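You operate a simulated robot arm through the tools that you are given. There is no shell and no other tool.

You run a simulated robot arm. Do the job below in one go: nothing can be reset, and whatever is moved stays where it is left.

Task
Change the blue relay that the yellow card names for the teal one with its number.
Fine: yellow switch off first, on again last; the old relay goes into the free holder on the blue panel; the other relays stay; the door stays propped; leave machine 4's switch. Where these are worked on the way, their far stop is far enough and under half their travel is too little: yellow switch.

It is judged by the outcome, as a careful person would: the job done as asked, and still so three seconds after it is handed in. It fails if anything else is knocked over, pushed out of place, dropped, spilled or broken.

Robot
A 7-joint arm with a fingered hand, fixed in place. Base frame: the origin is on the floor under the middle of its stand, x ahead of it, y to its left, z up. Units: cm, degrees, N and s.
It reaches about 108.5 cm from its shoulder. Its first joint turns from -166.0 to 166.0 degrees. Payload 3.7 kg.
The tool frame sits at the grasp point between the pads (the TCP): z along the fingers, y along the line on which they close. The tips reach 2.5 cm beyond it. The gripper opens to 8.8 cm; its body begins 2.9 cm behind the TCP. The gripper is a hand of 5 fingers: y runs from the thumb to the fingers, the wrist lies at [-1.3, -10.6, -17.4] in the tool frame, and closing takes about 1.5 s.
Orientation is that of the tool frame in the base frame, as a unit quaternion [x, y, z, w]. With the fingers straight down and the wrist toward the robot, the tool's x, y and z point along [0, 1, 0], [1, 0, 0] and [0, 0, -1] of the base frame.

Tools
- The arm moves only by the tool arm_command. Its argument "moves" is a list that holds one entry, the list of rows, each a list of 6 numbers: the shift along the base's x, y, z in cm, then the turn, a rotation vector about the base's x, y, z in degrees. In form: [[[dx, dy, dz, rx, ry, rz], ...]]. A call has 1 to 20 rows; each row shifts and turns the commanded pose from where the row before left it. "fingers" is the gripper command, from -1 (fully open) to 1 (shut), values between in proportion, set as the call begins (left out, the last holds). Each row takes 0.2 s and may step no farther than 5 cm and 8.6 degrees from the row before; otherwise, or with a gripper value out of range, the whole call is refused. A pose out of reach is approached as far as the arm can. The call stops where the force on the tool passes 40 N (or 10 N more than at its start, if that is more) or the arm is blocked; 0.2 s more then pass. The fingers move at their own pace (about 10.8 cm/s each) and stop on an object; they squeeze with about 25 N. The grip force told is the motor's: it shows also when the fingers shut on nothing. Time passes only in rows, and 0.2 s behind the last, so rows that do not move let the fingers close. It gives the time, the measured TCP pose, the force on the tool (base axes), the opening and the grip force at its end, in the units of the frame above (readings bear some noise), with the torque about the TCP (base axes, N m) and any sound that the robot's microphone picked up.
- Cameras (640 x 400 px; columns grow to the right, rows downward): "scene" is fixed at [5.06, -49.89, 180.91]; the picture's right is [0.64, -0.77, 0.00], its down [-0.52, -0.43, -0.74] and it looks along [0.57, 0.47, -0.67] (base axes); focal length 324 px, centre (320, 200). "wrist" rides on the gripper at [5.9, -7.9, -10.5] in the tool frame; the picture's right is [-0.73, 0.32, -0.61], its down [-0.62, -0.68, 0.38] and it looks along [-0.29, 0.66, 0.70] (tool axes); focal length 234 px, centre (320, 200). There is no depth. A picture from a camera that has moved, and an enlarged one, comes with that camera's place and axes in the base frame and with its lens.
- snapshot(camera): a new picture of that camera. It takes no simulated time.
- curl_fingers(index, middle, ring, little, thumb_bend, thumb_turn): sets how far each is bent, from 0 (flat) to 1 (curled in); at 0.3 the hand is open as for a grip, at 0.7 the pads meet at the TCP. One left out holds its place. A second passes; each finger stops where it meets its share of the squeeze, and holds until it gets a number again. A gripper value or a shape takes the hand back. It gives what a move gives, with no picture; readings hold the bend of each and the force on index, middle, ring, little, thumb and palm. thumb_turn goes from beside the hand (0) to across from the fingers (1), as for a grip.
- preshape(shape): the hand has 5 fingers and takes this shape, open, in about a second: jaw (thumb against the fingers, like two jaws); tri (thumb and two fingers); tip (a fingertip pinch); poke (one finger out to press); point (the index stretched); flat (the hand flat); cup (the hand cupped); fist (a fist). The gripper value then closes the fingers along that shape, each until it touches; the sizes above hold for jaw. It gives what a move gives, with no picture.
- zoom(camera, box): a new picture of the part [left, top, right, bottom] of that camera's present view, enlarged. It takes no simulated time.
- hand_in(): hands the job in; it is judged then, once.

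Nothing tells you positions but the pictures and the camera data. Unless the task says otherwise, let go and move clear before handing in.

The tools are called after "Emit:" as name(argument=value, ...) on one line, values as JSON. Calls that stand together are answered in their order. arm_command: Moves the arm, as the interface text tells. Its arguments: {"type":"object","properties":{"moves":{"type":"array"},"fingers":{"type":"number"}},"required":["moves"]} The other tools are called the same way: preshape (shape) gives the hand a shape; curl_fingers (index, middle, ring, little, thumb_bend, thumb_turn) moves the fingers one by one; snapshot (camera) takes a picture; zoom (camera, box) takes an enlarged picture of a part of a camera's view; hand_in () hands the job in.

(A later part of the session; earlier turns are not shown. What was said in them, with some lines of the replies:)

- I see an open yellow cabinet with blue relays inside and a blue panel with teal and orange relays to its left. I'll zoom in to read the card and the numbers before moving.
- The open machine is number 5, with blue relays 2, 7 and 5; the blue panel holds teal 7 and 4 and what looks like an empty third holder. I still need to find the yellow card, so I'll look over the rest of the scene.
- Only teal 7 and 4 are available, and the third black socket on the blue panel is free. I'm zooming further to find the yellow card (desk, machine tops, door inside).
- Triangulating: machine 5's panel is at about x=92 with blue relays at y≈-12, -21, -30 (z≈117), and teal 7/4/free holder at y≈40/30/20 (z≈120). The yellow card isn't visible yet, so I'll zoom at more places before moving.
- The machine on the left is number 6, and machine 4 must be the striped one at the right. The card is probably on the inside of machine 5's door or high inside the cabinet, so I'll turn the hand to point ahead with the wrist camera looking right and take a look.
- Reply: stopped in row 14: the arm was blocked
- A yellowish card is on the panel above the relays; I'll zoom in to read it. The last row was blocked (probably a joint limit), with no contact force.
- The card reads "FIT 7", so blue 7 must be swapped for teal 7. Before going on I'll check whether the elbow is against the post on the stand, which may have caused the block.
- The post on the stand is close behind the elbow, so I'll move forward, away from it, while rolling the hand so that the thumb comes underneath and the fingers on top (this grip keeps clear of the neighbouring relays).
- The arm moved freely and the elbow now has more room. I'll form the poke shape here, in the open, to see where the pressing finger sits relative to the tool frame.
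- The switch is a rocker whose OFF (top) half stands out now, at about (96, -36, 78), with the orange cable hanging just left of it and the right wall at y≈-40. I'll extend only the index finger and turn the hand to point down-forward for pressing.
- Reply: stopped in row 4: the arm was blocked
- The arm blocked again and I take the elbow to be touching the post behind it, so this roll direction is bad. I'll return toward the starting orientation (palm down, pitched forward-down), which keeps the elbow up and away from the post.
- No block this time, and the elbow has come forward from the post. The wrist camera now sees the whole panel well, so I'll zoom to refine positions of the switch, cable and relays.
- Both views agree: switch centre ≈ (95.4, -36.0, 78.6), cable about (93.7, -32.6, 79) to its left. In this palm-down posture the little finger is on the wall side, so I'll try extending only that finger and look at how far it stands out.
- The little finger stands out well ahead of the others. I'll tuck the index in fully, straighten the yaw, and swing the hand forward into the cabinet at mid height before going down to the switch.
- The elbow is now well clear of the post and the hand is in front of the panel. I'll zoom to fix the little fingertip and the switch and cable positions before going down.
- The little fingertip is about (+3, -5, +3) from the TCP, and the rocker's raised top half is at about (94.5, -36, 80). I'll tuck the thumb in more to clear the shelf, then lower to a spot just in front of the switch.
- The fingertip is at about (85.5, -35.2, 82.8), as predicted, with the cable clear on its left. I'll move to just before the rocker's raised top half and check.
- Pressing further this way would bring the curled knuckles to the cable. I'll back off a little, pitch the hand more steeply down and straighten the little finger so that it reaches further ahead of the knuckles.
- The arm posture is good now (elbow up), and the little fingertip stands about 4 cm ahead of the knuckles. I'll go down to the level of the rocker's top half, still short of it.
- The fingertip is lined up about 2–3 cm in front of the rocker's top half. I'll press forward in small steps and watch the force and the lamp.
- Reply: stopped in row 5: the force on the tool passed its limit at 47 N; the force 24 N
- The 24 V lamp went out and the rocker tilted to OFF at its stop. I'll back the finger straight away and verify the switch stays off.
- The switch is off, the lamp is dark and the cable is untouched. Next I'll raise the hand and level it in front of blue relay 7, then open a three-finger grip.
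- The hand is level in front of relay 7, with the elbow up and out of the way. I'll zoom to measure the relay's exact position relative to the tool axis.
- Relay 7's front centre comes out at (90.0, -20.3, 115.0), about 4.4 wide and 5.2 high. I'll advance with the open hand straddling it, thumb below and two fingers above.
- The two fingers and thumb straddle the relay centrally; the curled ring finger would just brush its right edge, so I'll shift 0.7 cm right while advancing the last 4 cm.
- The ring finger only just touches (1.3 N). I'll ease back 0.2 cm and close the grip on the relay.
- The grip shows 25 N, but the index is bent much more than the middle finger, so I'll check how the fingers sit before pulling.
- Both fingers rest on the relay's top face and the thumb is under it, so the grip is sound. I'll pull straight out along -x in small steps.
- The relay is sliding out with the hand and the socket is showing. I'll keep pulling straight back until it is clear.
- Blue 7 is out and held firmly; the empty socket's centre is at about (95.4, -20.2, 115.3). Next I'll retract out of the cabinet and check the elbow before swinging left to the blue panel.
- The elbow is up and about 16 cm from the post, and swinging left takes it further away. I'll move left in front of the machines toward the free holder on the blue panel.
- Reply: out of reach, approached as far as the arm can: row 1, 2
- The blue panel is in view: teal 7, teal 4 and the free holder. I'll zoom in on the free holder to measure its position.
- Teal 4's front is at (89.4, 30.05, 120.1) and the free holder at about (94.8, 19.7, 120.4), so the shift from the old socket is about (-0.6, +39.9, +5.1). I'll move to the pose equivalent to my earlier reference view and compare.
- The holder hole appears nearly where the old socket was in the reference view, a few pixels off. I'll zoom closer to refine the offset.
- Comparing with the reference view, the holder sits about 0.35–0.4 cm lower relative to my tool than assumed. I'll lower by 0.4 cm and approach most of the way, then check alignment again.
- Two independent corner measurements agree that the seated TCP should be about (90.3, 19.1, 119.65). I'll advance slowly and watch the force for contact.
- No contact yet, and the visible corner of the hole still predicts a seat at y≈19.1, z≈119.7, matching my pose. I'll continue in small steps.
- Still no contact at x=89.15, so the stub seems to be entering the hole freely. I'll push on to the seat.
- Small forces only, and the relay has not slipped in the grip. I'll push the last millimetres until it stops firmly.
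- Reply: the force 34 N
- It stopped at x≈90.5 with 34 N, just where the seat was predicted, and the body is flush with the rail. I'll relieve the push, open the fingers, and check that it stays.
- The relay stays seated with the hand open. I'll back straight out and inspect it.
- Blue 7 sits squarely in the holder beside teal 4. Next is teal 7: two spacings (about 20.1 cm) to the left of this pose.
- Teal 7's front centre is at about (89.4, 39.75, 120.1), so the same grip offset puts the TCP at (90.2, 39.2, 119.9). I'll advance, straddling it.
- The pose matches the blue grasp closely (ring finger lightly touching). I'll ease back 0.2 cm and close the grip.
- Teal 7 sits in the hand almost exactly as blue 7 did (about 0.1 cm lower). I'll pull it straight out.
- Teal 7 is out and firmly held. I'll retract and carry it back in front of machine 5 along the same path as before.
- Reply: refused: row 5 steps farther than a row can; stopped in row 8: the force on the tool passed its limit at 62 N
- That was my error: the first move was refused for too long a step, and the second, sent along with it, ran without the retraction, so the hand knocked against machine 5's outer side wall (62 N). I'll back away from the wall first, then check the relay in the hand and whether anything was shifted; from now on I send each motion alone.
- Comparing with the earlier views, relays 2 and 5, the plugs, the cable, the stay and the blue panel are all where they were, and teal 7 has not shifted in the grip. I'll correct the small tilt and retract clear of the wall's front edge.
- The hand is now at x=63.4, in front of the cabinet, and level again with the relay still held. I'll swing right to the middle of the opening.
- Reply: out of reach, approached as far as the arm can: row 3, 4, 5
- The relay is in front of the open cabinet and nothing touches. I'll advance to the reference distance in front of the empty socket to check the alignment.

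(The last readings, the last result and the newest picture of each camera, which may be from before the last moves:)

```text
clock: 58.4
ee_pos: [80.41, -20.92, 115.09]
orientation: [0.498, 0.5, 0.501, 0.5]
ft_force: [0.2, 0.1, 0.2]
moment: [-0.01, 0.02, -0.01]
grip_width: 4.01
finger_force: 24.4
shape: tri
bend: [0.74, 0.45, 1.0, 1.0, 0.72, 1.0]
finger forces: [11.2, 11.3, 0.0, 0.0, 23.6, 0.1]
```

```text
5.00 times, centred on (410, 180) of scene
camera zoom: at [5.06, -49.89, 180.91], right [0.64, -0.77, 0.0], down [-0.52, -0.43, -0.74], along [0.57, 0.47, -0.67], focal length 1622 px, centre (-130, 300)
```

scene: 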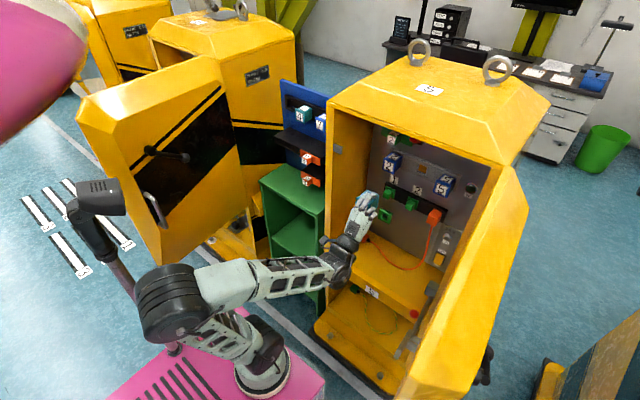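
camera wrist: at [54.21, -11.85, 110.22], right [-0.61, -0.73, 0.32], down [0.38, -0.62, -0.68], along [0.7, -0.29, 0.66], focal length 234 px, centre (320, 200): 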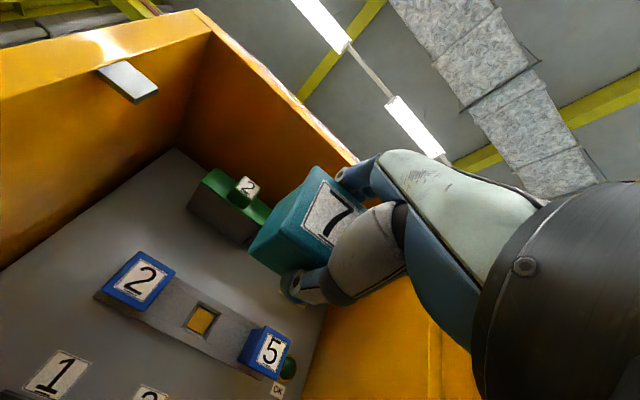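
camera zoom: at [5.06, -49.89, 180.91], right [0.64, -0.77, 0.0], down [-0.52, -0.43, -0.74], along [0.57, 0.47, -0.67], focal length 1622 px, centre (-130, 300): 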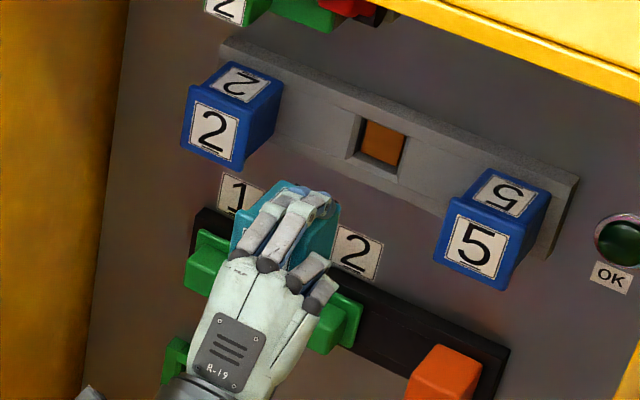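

The socket appears in nearly the same place in the picture as the free holder did at the matching step, so only about -0.15 cm in z is needed. I'll apply that and approach most of the way.

Emit:
arm_command(moves=[[[0, -0.04, -0.15, 0, 0, 0], [1.5, 0, 0, 0, 0, 0], [1.5, 0, 0, 0, 0, 0], [1.5, 0, 0, 0, 0, 0], [1.2, 0, 0, 0, 0, 0], [1.0, 0, 0, 0, 0, 0]]])

Emit:
zoom(camera="wrist", box=[190, 160, 350, 320])

Emit:
zoom(camera="scene", box=[385, 140, 445, 200])

```text
clock: 59.8
ee_pos: [87.24, -20.94, 115.04]
orientation: [0.499, 0.501, 0.5, 0.5]
ft_force: [0.4, -0.1, 0.6]
moment: [-0.04, 0.0, 0.0]
grip_width: 3.98
finger_force: 24.8
shape: tri
bend: [0.74, 0.45, 1.0, 1.0, 0.72, 1.0]
finger forces: [11.3, 11.2, 0.0, 0.0, 23.6, 0.0]
```

```text
2.50 times, centred on (270, 240) of wrist
camera zoom: at [76.79, -14.99, 107.14], right [-0.61, -0.73, 0.32], down [0.38, -0.62, -0.68], along [0.7, -0.29, 0.66], focal length 585 px, centre (445, 100)
```

zoom: 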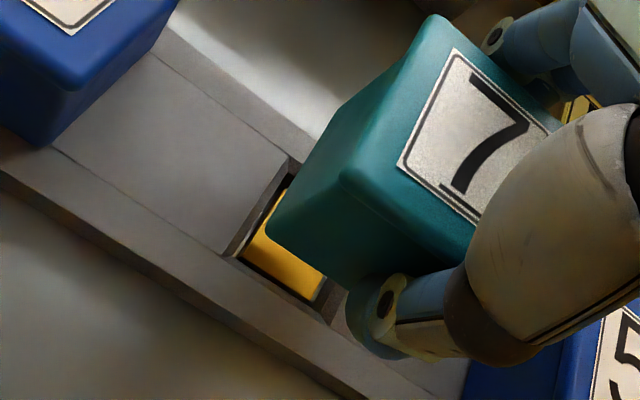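

```text
6.67 times, centred on (415, 170) of scene
camera zoom: at [5.06, -49.89, 180.91], right [0.64, -0.77, 0.0], down [-0.52, -0.43, -0.74], along [0.57, 0.47, -0.67], focal length 2163 px, centre (-313, 400)
```

zoom: 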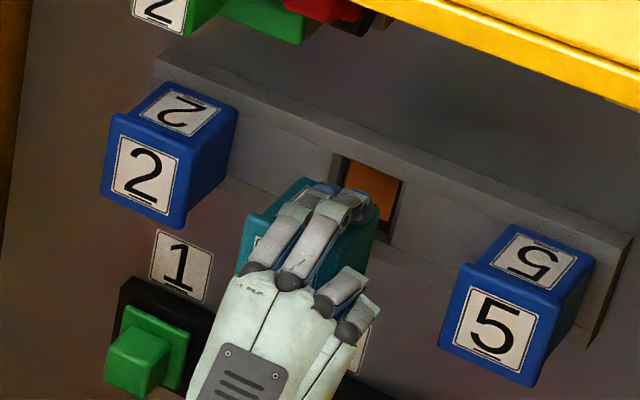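

The hole's visible corner predicts the seat at about (−20.9, 114.9), so I'll trim 0.1 cm down and continue in small steps.

Emit:
arm_command(moves=[[[0, 0, -0.1, 0, 0, 0], [0.5, 0, 0, 0, 0, 0], [0.5, 0, 0, 0, 0, 0], [0.4, 0, 0, 0, 0, 0]]])

Emit:
zoom(camera="wrist", box=[190, 160, 350, 320])

```text
clock: 60.8
ee_pos: [88.6, -20.83, 114.9]
orientation: [0.499, 0.5, 0.5, 0.5]
ft_force: [0.3, 0.0, -0.3]
moment: [0.0, 0.03, 0.0]
grip_width: 3.97
finger_force: 25.4
shape: tri
bend: [0.74, 0.45, 1.0, 1.0, 0.72, 1.0]
finger forces: [11.1, 11.2, 0.0, 0.0, 23.6, 0.0]
```

```text
2.50 times, centred on (270, 240) of wrist
camera zoom: at [78.22, -14.96, 107.03], right [-0.61, -0.73, 0.32], down [0.38, -0.62, -0.68], along [0.7, -0.29, 0.66], focal length 585 px, centre (445, 100)
```

zoom: 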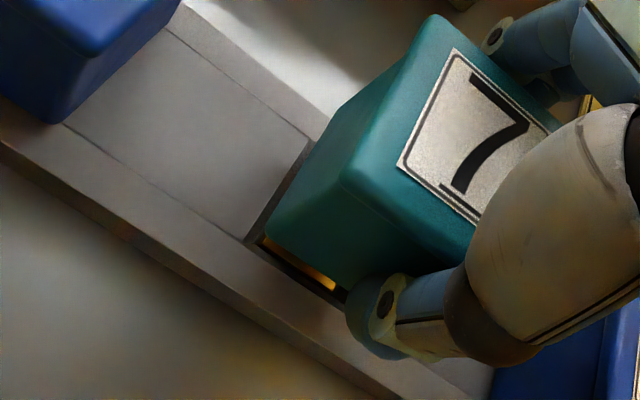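

The camera pose now matches, within a millimetre or two, the one when blue 7 was 2 cm out of this socket. I'll continue to contact.

Emit:
arm_command(moves=[[[0.4, 0, 0, 0, 0, 0], [0.4, 0, 0, 0, 0, 0], [0.3, 0, 0, 0, 0, 0]]])

```text
clock: 61.5
ee_pos: [89.78, -20.93, 114.97]
orientation: [0.498, 0.501, 0.501, 0.5]
ft_force: [-0.2, 0.7, -0.8]
moment: [0.01, 0.0, 0.01]
grip_width: 3.99
finger_force: 24.6
shape: tri
bend: [0.74, 0.45, 1.0, 1.0, 0.72, 1.0]
finger forces: [11.2, 11.2, 0.0, 0.1, 23.8, 0.0]
```

No contact force at x=89.8, so the stub is entering freely. I'll go on in 0.3 cm steps.

Emit:
arm_command(moves=[[[0.3, 0, 0, 0, 0, 0], [0.3, 0, 0, 0, 0, 0]]])

Emit:
zoom(camera="wrist", box=[190, 160, 350, 320])

```text
clock: 62.1
ee_pos: [90.39, -20.91, 114.97]
orientation: [0.499, 0.5, 0.5, 0.5]
ft_force: [4.6, -0.4, 0.0]
moment: [-0.02, 0.0, 0.02]
grip_width: 4.0
finger_force: 25.6
shape: tri
bend: [0.74, 0.45, 1.0, 1.0, 0.72, 1.0]
finger forces: [11.9, 11.7, 0.0, 0.0, 23.7, 0.0]
```

```text
2.50 times, centred on (270, 240) of wrist
camera zoom: at [79.99, -14.94, 107.05], right [-0.61, -0.73, 0.32], down [0.38, -0.62, -0.68], along [0.7, -0.29, 0.66], focal length 585 px, centre (445, 100)
```

zoom: 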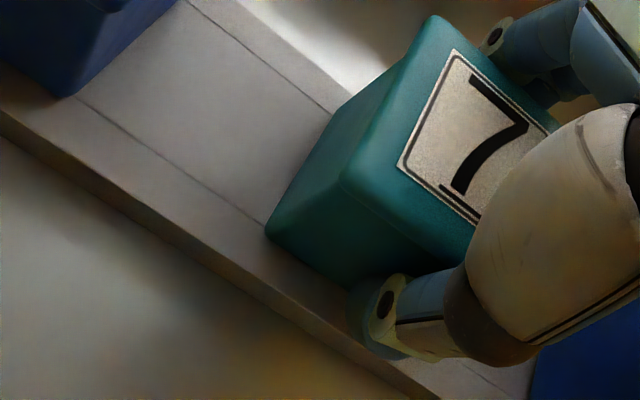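

It appears to be snapping in (a slight inward pull). I'll press the last few millimetres until it stops firmly.

Emit:
arm_command(moves=[[[0.25, 0, 0, 0, 0, 0], [0.25, 0, 0, 0, 0, 0]]])

Emit:
zoom(camera="wrist", box=[190, 160, 350, 320])

```text
clock: 62.8
ee_pos: [90.69, -20.84, 115.16]
orientation: [0.499, 0.5, 0.5, 0.5]
ft_force: [-23.8, 3.3, -3.4]
moment: [-0.04, 0.18, 0.05]
grip_width: 4.09
finger_force: 25.0
shape: tri
bend: [0.75, 0.45, 1.0, 1.0, 0.72, 1.0]
finger forces: [11.5, 11.8, 0.1, 0.0, 28.0, 0.0]
```

```text
2.50 times, centred on (270, 240) of wrist
camera zoom: at [80.26, -14.97, 107.12], right [-0.61, -0.73, 0.32], down [0.39, -0.62, -0.68], along [0.69, -0.29, 0.66], focal length 585 px, centre (445, 100)
```

zoom: 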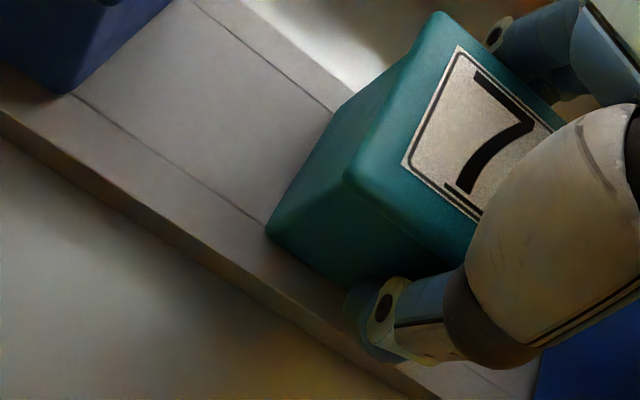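

It stopped firmly at x≈90.7, as predicted for the seat. I'll relieve the push and open the fingers.

Emit:
arm_command(moves=[[[-0.15, 0, 0, 0, 0, 0]]])

Emit:
arm_command(moves=[[[0, 0, 0, 0, 0, 0], [0, 0, 0, 0, 0, 0], [0, 0, 0, 0, 0, 0], [0, 0, 0, 0, 0, 0], [0, 0, 0, 0, 0, 0]]], fingers=-1)

Emit:
snapshot(camera="wrist")

```text
clock: 63.1
ee_pos: [90.62, -20.77, 114.92]
orientation: [0.499, 0.5, 0.5, 0.501]
ft_force: [-17.1, 1.9, -0.1]
moment: [-0.03, 0.11, 0.03]
grip_width: 4.1
finger_force: 25.5
shape: tri
bend: [0.75, 0.45, 1.0, 1.0, 0.72, 1.0]
finger forces: [12.2, 12.6, 0.0, 0.0, 26.6, 0.0]
```

```text
clock: 64.3
ee_pos: [90.75, -20.92, 114.93]
orientation: [0.499, 0.501, 0.501, 0.5]
ft_force: [-0.1, -1.5, -0.8]
moment: [0.0, -0.02, 0.03]
grip_width: 8.77
finger_force: 0.0
shape: tri
bend: [0.3, 0.3, 0.99, 0.99, 0.3, 0.98]
finger forces: [0.1, 0.1, 1.5, 0.1, 0.0, 0.0]
```

```text
taken
camera wrist: at [80.28, -14.95, 107.04], right [-0.61, -0.73, 0.32], down [0.38, -0.62, -0.68], along [0.7, -0.29, 0.66], focal length 234 px, centre (320, 200)
```

wrist: 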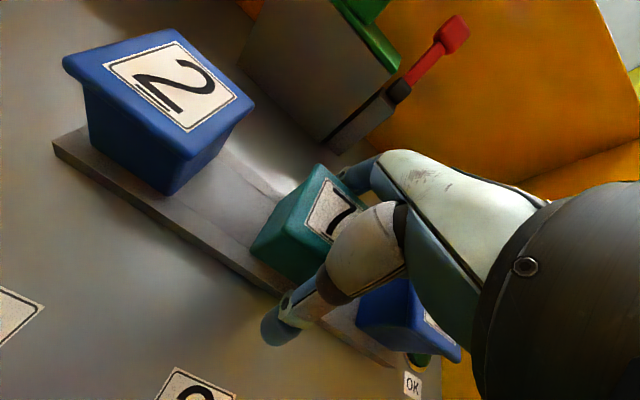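

The teal relay stays in place with the hand open. I'll back straight out and inspect its seating against its neighbours.

Emit:
arm_command(moves=[[[-1, 0, 0, 0, 0, 0], [-1.5, 0, 0, 0, 0, 0], [-2.5, 0, 0, 0, 0, 0], [-3, 0, 0, 0, 0, 0], [-3.5, 0, 0, 0, 0, 0], [-3, 0, 0, 0, 0, 0]]])

Emit:
snapshot(camera="wrist")

Emit:
zoom(camera="wrist", box=[170, 200, 330, 360])

Emit:
zoom(camera="scene", box=[350, 110, 490, 200])

```text
clock: 65.8
ee_pos: [76.2, -20.84, 114.97]
orientation: [0.499, 0.501, 0.501, 0.5]
ft_force: [0.2, -1.2, 0.7]
moment: [-0.01, -0.04, -0.02]
grip_width: 8.79
finger_force: 0.1
shape: tri
bend: [0.3, 0.3, 0.99, 0.99, 0.3, 0.98]
finger forces: [0.1, 0.1, 0.0, 0.0, 0.1, 0.1]
```

```text
taken
camera wrist: at [65.78, -14.94, 107.08], right [-0.61, -0.73, 0.32], down [0.38, -0.62, -0.68], along [0.7, -0.29, 0.66], focal length 234 px, centre (320, 200)
```

wrist: 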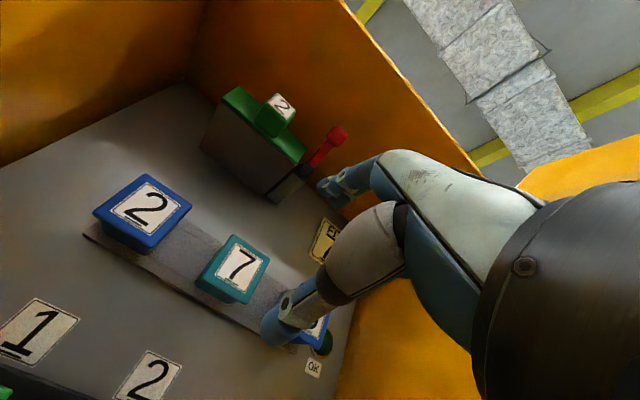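

```text
2.50 times, centred on (250, 280) of wrist
camera zoom: at [65.78, -14.94, 107.08], right [-0.61, -0.73, 0.32], down [0.38, -0.62, -0.68], along [0.7, -0.29, 0.66], focal length 585 px, centre (495, 0)
```

zoom: 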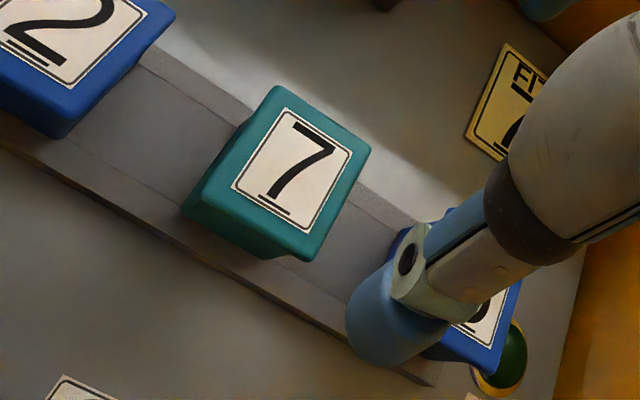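

```text
4.44 times, centred on (420, 155) of scene
camera zoom: at [5.06, -49.89, 180.91], right [0.64, -0.77, 0.0], down [-0.52, -0.43, -0.74], along [0.57, 0.47, -0.67], focal length 1442 px, centre (-124, 400)
```

zoom: 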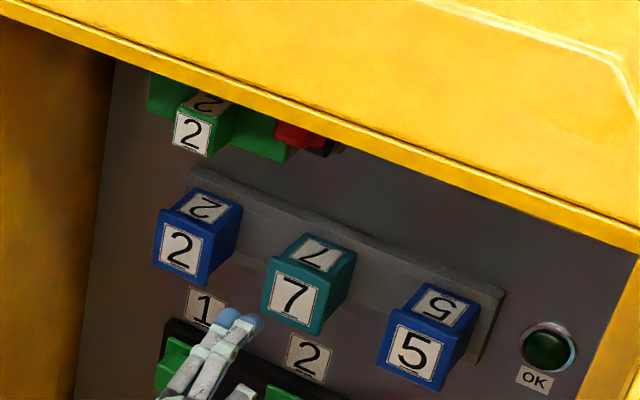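

Teal 7 now sits exactly where blue 7 was, in line with relays 2 and 5. Last comes switching back on; I'll fold the hand again with only the little finger out, freeing the thumb first.

Emit:
curl_fingers(index=1, middle=1, ring=1, little=0.05, thumb_bend=0.2, thumb_turn=1)

Emit:
curl_fingers(thumb_bend=0.95)

```text
clock: 66.8
ee_pos: [76.12, -20.85, 114.98]
orientation: [0.499, 0.501, 0.501, 0.499]
ft_force: [0.6, 0.3, 0.5]
moment: [-0.02, 0.0, 0.01]
grip_width: 5.57
finger_force: 0.1
shape: fingers
bend: [1.0, 1.0, 1.0, 0.05, 0.2, 0.97]
finger forces: [0.1, 0.0, 0.0, 0.0, 0.1, 0.0]
```

```text
clock: 67.8
ee_pos: [76.25, -20.84, 114.93]
orientation: [0.499, 0.5, 0.5, 0.5]
ft_force: [0.7, -0.8, 1.3]
moment: [-0.01, -0.05, 0.01]
grip_width: 2.66
finger_force: 0.0
shape: fingers
bend: [1.0, 1.0, 1.0, 0.05, 0.89, 1.0]
finger forces: [0.0, 0.0, 0.0, 0.0, 0.0, 0.0]
```

The hand is folded with the little finger extended. I'll pitch the hand to point straight down while lowering it in front of the switch panel, keeping well short of the panel.

Emit:
arm_command(moves=[[[0, -0.8, -1.5, 0, 8.18, -0.45], [0, -0.8, -2, 0, 8.18, -0.45], [0.2, -0.8, -2.5, 0, 8.18, -0.45], [0.3, -0.8, -2.5, 0, 8.18, -0.45], [0.3, -0.8, -2.5, 0, 8.18, -0.45], [0.3, -0.8, -2.5, 0, 8.18, -0.45], [0.3, -0.8, -2.5, 0, 8.18, -0.45], [0.3, -0.8, -2.5, 0, 8.18, -0.45], [0.3, -0.8, -2.5, 0, 8.18, -0.45], [0.3, -0.8, -2.5, 0, 8.18, -0.45], [0.3, -0.8, -2.5, 0, 8.18, -0.45]]])

Emit:
snapshot(camera="scene")

Emit:
snapshot(camera="wrist")

Emit:
zoom(camera="scene", box=[380, 205, 470, 295])

```text
clock: 70.2
ee_pos: [78.81, -29.69, 88.94]
orientation: [0.726, 0.687, -0.02, 0.019]
ft_force: [0.3, 1.0, -1.1]
moment: [-0.02, 0.0, -0.01]
grip_width: 2.68
finger_force: 0.0
shape: fingers
bend: [1.0, 1.0, 1.0, 0.05, 0.89, 1.0]
finger forces: [0.0, 0.0, 0.1, 0.0, 0.0, 0.0]
```

```text
taken
```

scene: 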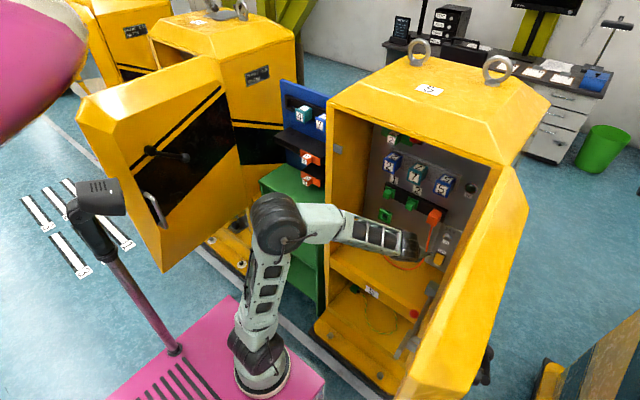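

```text
taken
camera wrist: at [71.31, -22.81, 99.09], right [0.28, -0.71, 0.65], down [-0.72, -0.61, -0.35], along [0.64, -0.36, -0.68], focal length 234 px, centre (320, 200)
```

wrist: 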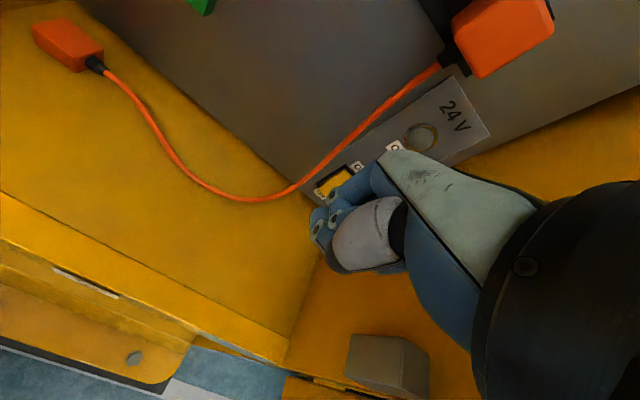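

```text
4.44 times, centred on (425, 250) of scene
camera zoom: at [5.06, -49.89, 180.91], right [0.64, -0.77, 0.0], down [-0.52, -0.43, -0.74], along [0.57, 0.47, -0.67], focal length 1442 px, centre (-147, -22)
```

zoom: 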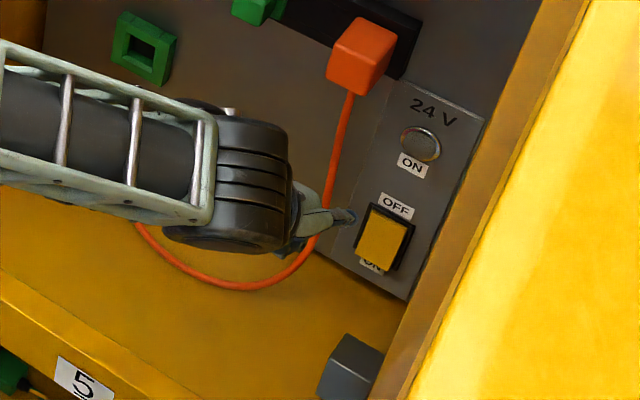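

The hand points straight down and the little fingertip is at about (85.5, -34.6, 90.3), as expected. I'll lower it to the level of the rocker's lower half, staying about 7 cm short of it.

Emit:
arm_command(moves=[[[0.4, -0.35, -2.5, 0, 0, 0], [0.4, -0.35, -2.5, 0, 0, 0], [0.4, -0.35, -2.5, 0, 0, 0], [0.4, -0.35, -2.5, 0, 0, 0], [0.4, -0.3, -2, 0, 0, 0]]])

Emit:
zoom(camera="scene", box=[390, 215, 470, 295])

Emit:
snapshot(camera="wrist")

```text
clock: 71.3
ee_pos: [80.86, -31.31, 76.82]
orientation: [0.725, 0.688, -0.019, 0.02]
ft_force: [-0.1, 0.4, 0.4]
moment: [-0.02, 0.0, 0.03]
grip_width: 2.68
finger_force: 0.0
shape: fingers
bend: [1.0, 1.0, 1.0, 0.05, 0.89, 1.0]
finger forces: [0.0, 0.0, 0.0, 0.0, 0.0, 0.0]
```

```text
5.00 times, centred on (430, 255) of scene
camera zoom: at [5.06, -49.89, 180.91], right [0.64, -0.77, 0.0], down [-0.52, -0.43, -0.74], along [0.57, 0.47, -0.67], focal length 1622 px, centre (-230, -75)
```

zoom: 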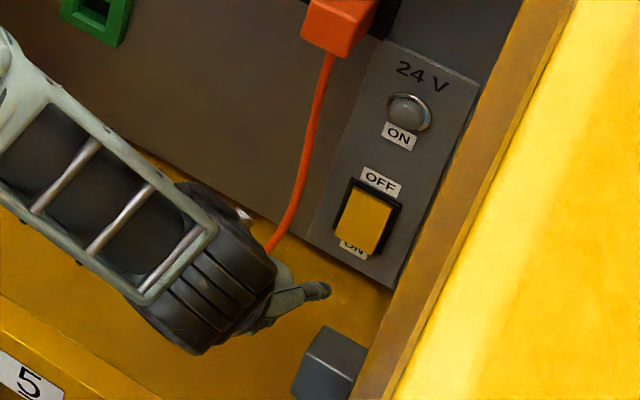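

```text
taken
camera wrist: at [73.3, -24.38, 87.04], right [0.28, -0.71, 0.65], down [-0.71, -0.61, -0.35], along [0.64, -0.36, -0.68], focal length 234 px, centre (320, 200)
```

wrist: 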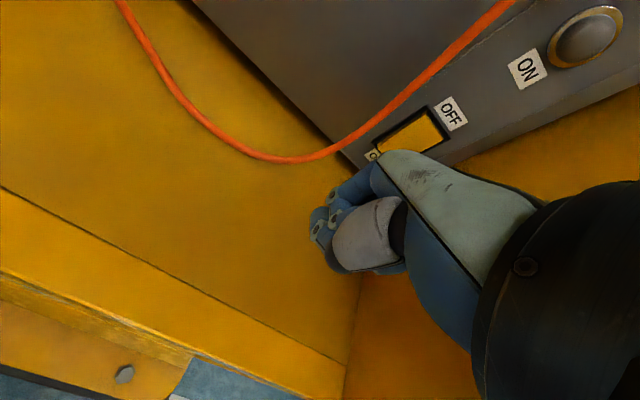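

The fingertip is at about (87.7, -36.3, 78). The cable runs left of the hand with roughly 2 cm to spare at the pressing depth. I'll move to just in front of the rocker's lower half.

Emit:
arm_command(moves=[[[0.8, -0.1, -0.8, 0, 0, 0], [0.8, -0.1, -0.6, 0, 0, 0], [0.8, -0.1, -0.4, 0, 0, 0], [0.8, 0, 0, 0, 0, 0], [0.8, 0, 0, 0, 0, 0]]])

Emit:
zoom(camera="scene", box=[400, 225, 460, 285])

Emit:
zoom(camera="wrist", box=[240, 90, 440, 290])

```text
clock: 72.5
ee_pos: [84.82, -31.7, 75.11]
orientation: [0.726, 0.687, -0.02, 0.02]
ft_force: [-0.7, 0.0, 0.9]
moment: [-0.01, 0.0, -0.01]
grip_width: 2.67
finger_force: 0.1
shape: fingers
bend: [1.0, 1.0, 1.0, 0.05, 0.89, 1.0]
finger forces: [0.0, 0.0, 0.0, 0.0, 0.0, 0.0]
```

```text
6.67 times, centred on (430, 255) of scene
camera zoom: at [5.06, -49.89, 180.91], right [0.64, -0.77, 0.0], down [-0.52, -0.43, -0.74], along [0.57, 0.47, -0.67], focal length 2163 px, centre (-413, -167)
```

zoom: 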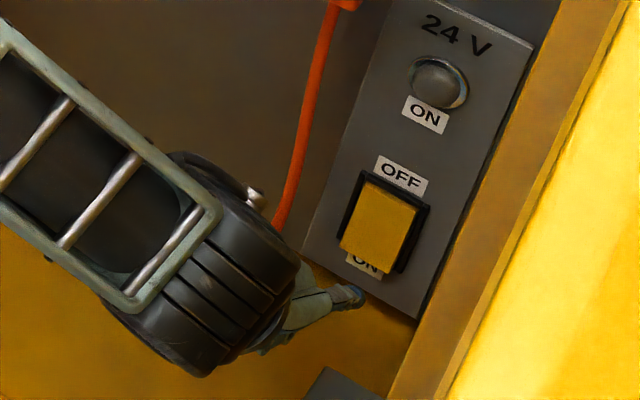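

```text
2.00 times, centred on (340, 190) of wrist
camera zoom: at [77.32, -24.75, 85.27], right [0.28, -0.71, 0.65], down [-0.71, -0.61, -0.35], along [0.64, -0.36, -0.68], focal length 468 px, centre (280, 220)
```

zoom: 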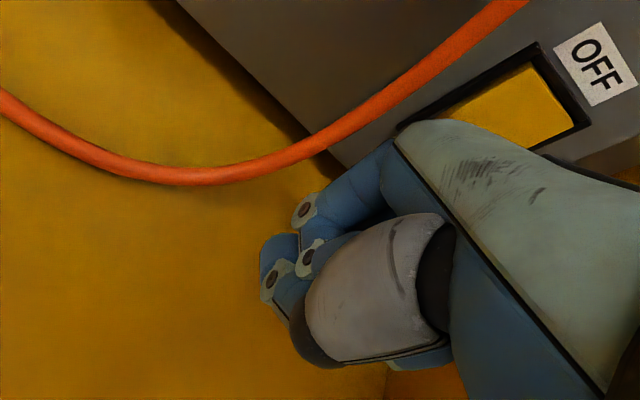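

The rocker's protruding lower half spans about z 76.5–78.8, so the fingertip (z≈76.4) is slightly too low. I'll raise it about 1.2 cm while closing in.

Emit:
arm_command(moves=[[[0.3, 0.1, 0.6, 0, 0, 0], [0.5, 0.1, 0.6, 0, 0, 0]]])

Emit:
zoom(camera="scene", box=[400, 225, 460, 285])

```text
clock: 73.2
ee_pos: [85.71, -31.54, 76.39]
orientation: [0.726, 0.687, -0.019, 0.019]
ft_force: [-0.1, 0.2, -0.6]
moment: [0.0, -0.01, -0.02]
grip_width: 2.7
finger_force: 0.0
shape: fingers
bend: [1.0, 1.0, 1.0, 0.05, 0.89, 1.0]
finger forces: [0.1, 0.0, 0.1, 0.0, 0.1, 0.0]
```

```text
6.67 times, centred on (430, 255) of scene
camera zoom: at [5.06, -49.89, 180.91], right [0.64, -0.77, 0.0], down [-0.52, -0.43, -0.74], along [0.57, 0.47, -0.67], focal length 2163 px, centre (-413, -167)
```

zoom: 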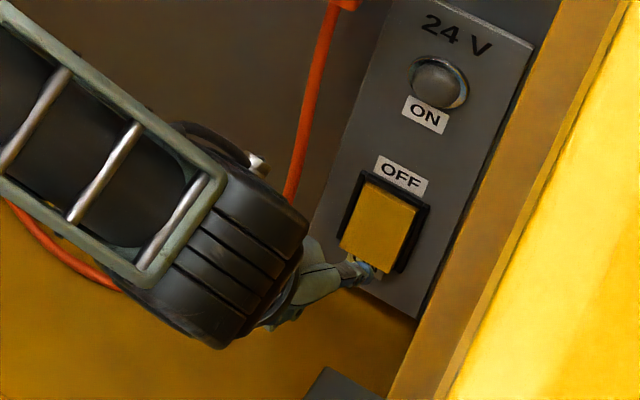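

Now the fingertip will land about 1 cm above the rocker's lower edge. I'll press forward in small steps and watch the force and lamp.

Emit:
arm_command(moves=[[[0.5, 0, 0, 0, 0, 0], [0.5, 0, 0, 0, 0, 0], [0.5, 0, 0, 0, 0, 0], [0.4, 0, 0, 0, 0, 0], [0.4, 0, 0, 0, 0, 0]]])

Emit:
zoom(camera="scene", box=[400, 225, 460, 285])

Emit:
zoom(camera="wrist", box=[240, 90, 440, 290])

```text
clock: 74.3
ee_pos: [87.83, -31.46, 76.35]
orientation: [0.726, 0.687, -0.019, 0.019]
ft_force: [-2.6, 0.2, 0.9]
moment: [-0.02, -0.05, -0.11]
grip_width: 2.65
finger_force: 1.2
shape: fingers
bend: [1.0, 1.0, 1.0, 0.06, 0.89, 1.0]
finger forces: [0.0, 0.1, 0.0, 2.9, 0.1, 0.1]
```

```text
6.67 times, centred on (430, 255) of scene
camera zoom: at [5.06, -49.89, 180.91], right [0.64, -0.77, 0.0], down [-0.52, -0.43, -0.74], along [0.57, 0.47, -0.67], focal length 2163 px, centre (-413, -167)
```

zoom: 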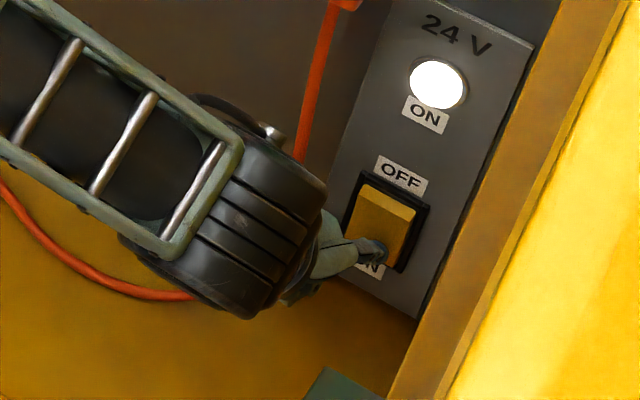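

```text
2.00 times, centred on (340, 190) of wrist
camera zoom: at [80.37, -24.57, 86.48], right [0.28, -0.71, 0.65], down [-0.71, -0.61, -0.35], along [0.64, -0.36, -0.68], focal length 468 px, centre (280, 220)
```

zoom: 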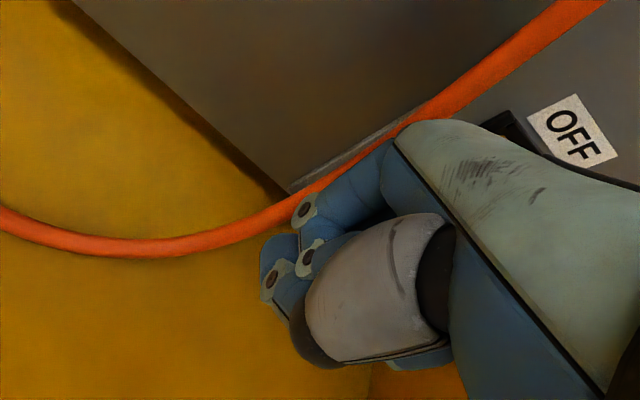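

The lamp has come on and the rocker has tipped to ON. I'll press a few millimetres more so it is at its stop, staying clear of the cable.

Emit:
arm_command(moves=[[[0.25, 0, 0, 0, 0, 0], [0.25, 0, 0, 0, 0, 0]]])

Emit:
zoom(camera="scene", box=[400, 225, 460, 285])

```text
clock: 75.0
ee_pos: [88.36, -31.45, 76.4]
orientation: [0.725, 0.688, -0.019, 0.02]
ft_force: [-9.4, -0.7, 1.8]
moment: [-0.05, -0.08, -0.41]
grip_width: 2.66
finger_force: 4.4
shape: fingers
bend: [1.0, 1.0, 1.0, 0.1, 0.89, 1.0]
finger forces: [0.0, 0.0, 0.1, 8.6, 0.1, 0.0]
```

```text
6.67 times, centred on (430, 255) of scene
camera zoom: at [5.06, -49.89, 180.91], right [0.64, -0.77, 0.0], down [-0.52, -0.43, -0.74], along [0.57, 0.47, -0.67], focal length 2163 px, centre (-413, -167)
```

zoom: 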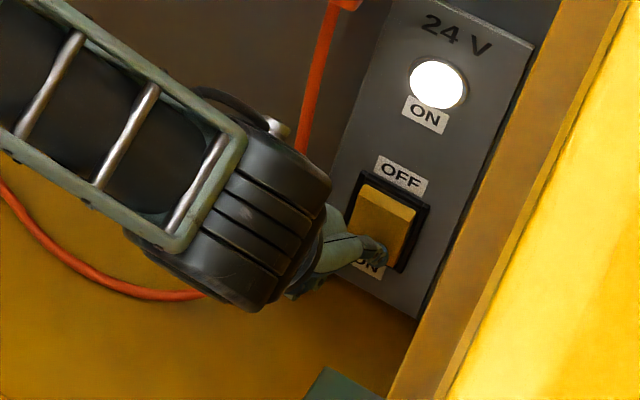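

The rocker is at its ON stop (9 N, lamp lit). I'll withdraw the finger straight back.

Emit:
arm_command(moves=[[[-1, 0.1, 0, 0, 0, 0], [-1.5, 0.2, 0, 0, 0, 0], [-2, 0.3, 0.5, 0, 0, 0], [-2.5, 0.5, 2, 0, 0, 0], [-1.5, 0.5, 3, 0, 0, 0]]])

Emit:
zoom(camera="scene", box=[380, 205, 470, 295])

Emit:
snapshot(camera="wrist")

```text
clock: 76.2
ee_pos: [79.83, -29.83, 81.81]
orientation: [0.726, 0.688, -0.019, 0.019]
ft_force: [0.0, 0.6, 0.2]
moment: [-0.02, -0.02, 0.01]
grip_width: 2.66
finger_force: 0.1
shape: fingers
bend: [1.0, 1.0, 1.0, 0.05, 0.89, 1.0]
finger forces: [0.1, 0.0, 0.0, 0.0, 0.0, 0.0]
```

```text
4.44 times, centred on (425, 250) of scene
camera zoom: at [5.06, -49.89, 180.91], right [0.64, -0.77, 0.0], down [-0.52, -0.43, -0.74], along [0.57, 0.47, -0.67], focal length 1442 px, centre (-147, -22)
```

zoom: 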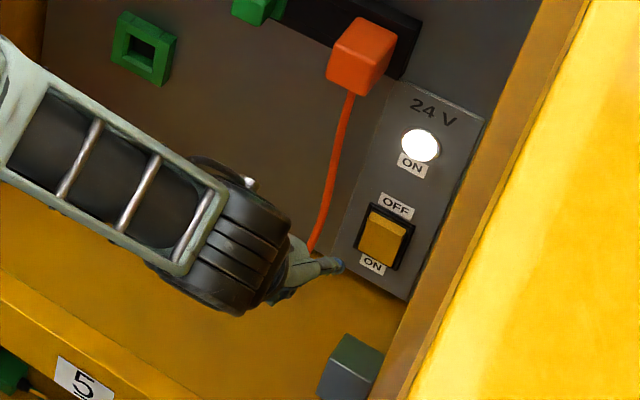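

```text
taken
camera wrist: at [72.37, -22.95, 91.93], right [0.28, -0.71, 0.65], down [-0.71, -0.6, -0.35], along [0.64, -0.36, -0.68], focal length 234 px, centre (320, 200)
```

wrist: 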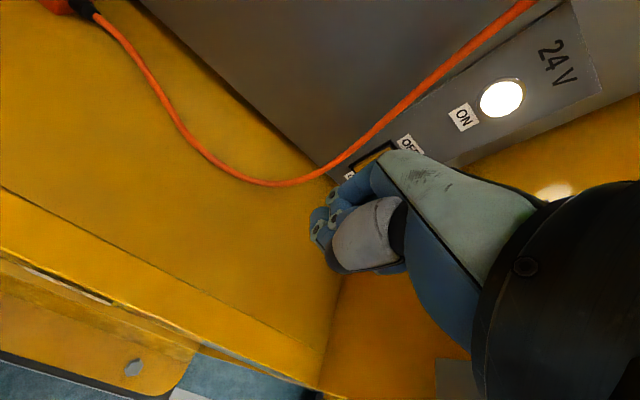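

The switch reads ON with the lamp lit, and the cable and plugs are unmoved. I'll raise and level the hand along the reverse of the earlier path.

Emit:
arm_command(moves=[[[-0.5, 0.8, 2.5, 0, -8.18, 0.45], [-0.5, 0.8, 2.8, 0, -8.18, 0.45], [-0.5, 0.8, 3, 0, -8.18, 0.45], [-0.5, 0.8, 3, 0, -8.18, 0.45], [-0.5, 0.8, 3, 0, -8.18, 0.45], [-0.3, 0.8, 3, 0, -8.18, 0.45], [-0.3, 0.8, 3, 0, -8.18, 0.45], [-0.3, 0.8, 3, 0, -8.18, 0.45], [-0.2, 0.8, 3, 0, -8.18, 0.45], [-0.2, 0.8, 3, 0, -8.18, 0.45], [-0.2, 0.8, 3, 0, -8.18, 0.45]]])

Emit:
zoom(camera="scene", box=[350, 110, 490, 200])

Emit:
snapshot(camera="wrist")

```text
clock: 78.5
ee_pos: [75.95, -21.08, 114.18]
orientation: [0.498, 0.5, 0.502, 0.5]
ft_force: [-0.3, 1.1, 0.1]
moment: [0.04, 0.02, 0.0]
grip_width: 2.66
finger_force: 0.1
shape: fingers
bend: [1.0, 1.0, 1.0, 0.05, 0.89, 1.0]
finger forces: [0.0, 0.0, 0.0, 0.0, 0.0, 0.0]
```

```text
4.44 times, centred on (420, 155) of scene
camera zoom: at [5.06, -49.89, 180.91], right [0.64, -0.77, 0.0], down [-0.52, -0.43, -0.74], along [0.57, 0.47, -0.67], focal length 1442 px, centre (-124, 400)
```

zoom: 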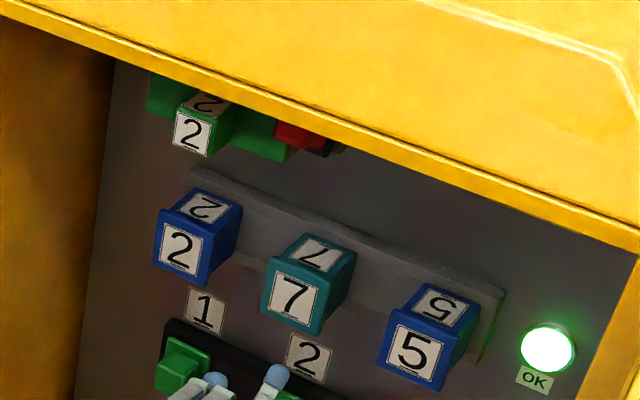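

```text
taken
camera wrist: at [65.45, -15.18, 106.27], right [-0.61, -0.73, 0.32], down [0.39, -0.62, -0.68], along [0.69, -0.29, 0.66], focal length 234 px, centre (320, 200)
```

wrist: 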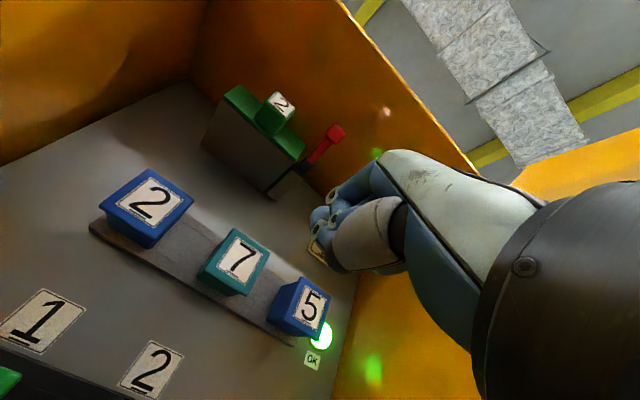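

The green OK lamp is now lit, so machine 5 accepts the fitted relay. I'll withdraw the hand out of the cabinet.

Emit:
arm_command(moves=[[[-2.5, 0.5, 0.5, 0, 0, 0], [-3, 0.5, 0.7, 0, 0, 0], [-3, 0.7, 0.8, 0, 0, 0], [-2.5, 0.7, 0.8, 0, 0, 0]]])

Emit:
snapshot(camera="scene")

Emit:
zoom(camera="scene", box=[250, 80, 350, 200])

Emit:
zoom(camera="scene", box=[350, 180, 490, 300])

Emit:
zoom(camera="scene", box=[320, 220, 480, 380])

```text
clock: 79.5
ee_pos: [65.02, -18.62, 116.97]
orientation: [0.499, 0.5, 0.5, 0.501]
ft_force: [0.4, -0.3, -0.4]
moment: [0.0, 0.03, 0.02]
grip_width: 2.65
finger_force: 0.0
shape: fingers
bend: [1.0, 1.0, 1.0, 0.05, 0.89, 1.0]
finger forces: [0.1, 0.0, 0.0, 0.0, 0.0, 0.0]
```

```text
taken
```

scene: 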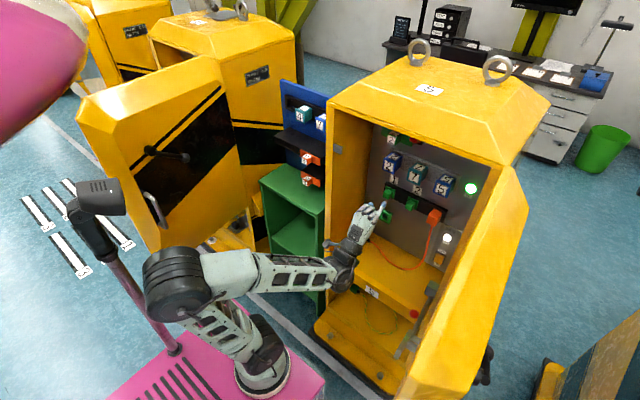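

```text
3.33 times, centred on (300, 140) of scene
camera zoom: at [5.06, -49.89, 180.91], right [0.64, -0.77, 0.0], down [-0.52, -0.43, -0.74], along [0.57, 0.47, -0.67], focal length 1082 px, centre (387, 400)
```

zoom: 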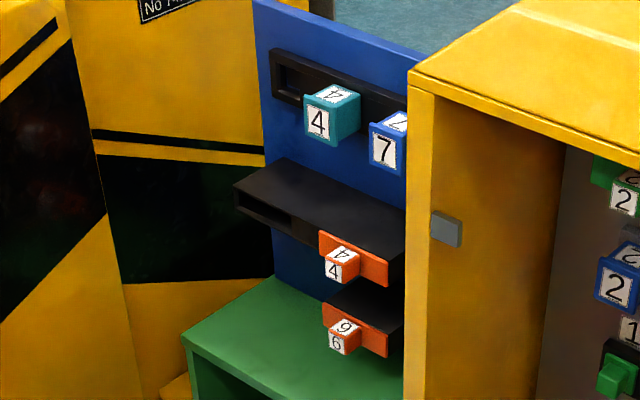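

```text
3.33 times, centred on (420, 240) of scene
camera zoom: at [5.06, -49.89, 180.91], right [0.64, -0.77, 0.0], down [-0.52, -0.43, -0.74], along [0.57, 0.47, -0.67], focal length 1082 px, centre (-13, 67)
```

zoom: 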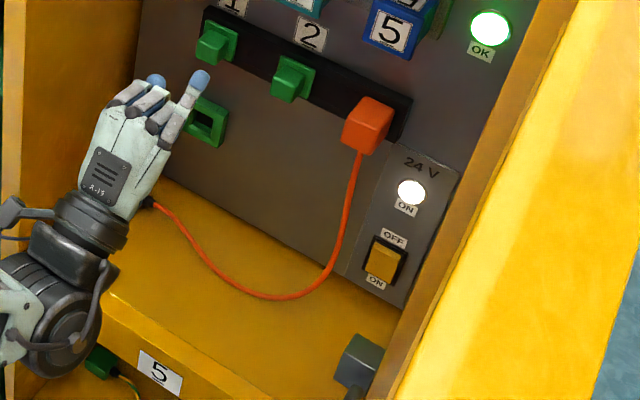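

```text
2.50 times, centred on (400, 300) of scene
camera zoom: at [5.06, -49.89, 180.91], right [0.64, -0.77, 0.0], down [-0.52, -0.43, -0.74], along [0.57, 0.47, -0.67], focal length 811 px, centre (120, -50)
```

zoom: 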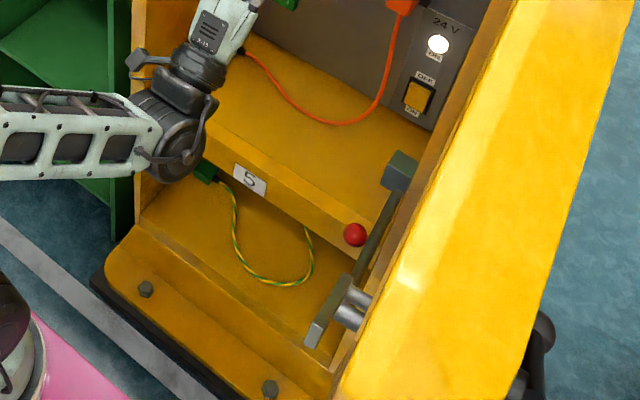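

Final check: teal 7 is seated in machine 5 and blue 7 is in the free holder. The switch is ON with the 24 V and OK lamps lit. The other relays, the cables and the door stay match the first pictures, and the hand is clear and empty, so I'm handing in.

Emit:
hand_in()

```text
The job is handed in.
```

The relay swap is done and handed in. The yellow card inside machine 5 reads "FIT 7", so I changed blue 7 for teal 7.

- **Switch:** I turned machine 5's yellow switch off first and its 24 V lamp went dark. I turned it on again last, and both the 24 V lamp and the green OK lamp lit up.
- **Old relay:** Blue 7 is seated in the holder that was free on the blue panel.
- **New relay:** Teal 7 is in blue 7's old socket, in line with relays 2 and 5.
- **Left alone:** I didn't touch the other relays, the door and its stay, or machine 4's switch.

**Knock against machine 5:** While I was carrying teal 7 over, the hand hit the outside left wall of machine 5 with about 62 N. I had sent two moves together. The first was refused as too long a step, and the second ran without the pull-back it needed.

I backed off and compared with earlier pictures. The relay hadn't slipped in the grip, and nothing on machine 5 or the blue panel looked moved or damaged.

**Two blocked moves:** Early on, the arm was stopped twice, probably by a joint limit or by its elbow against the post on its own stand. The post hadn't visibly moved.
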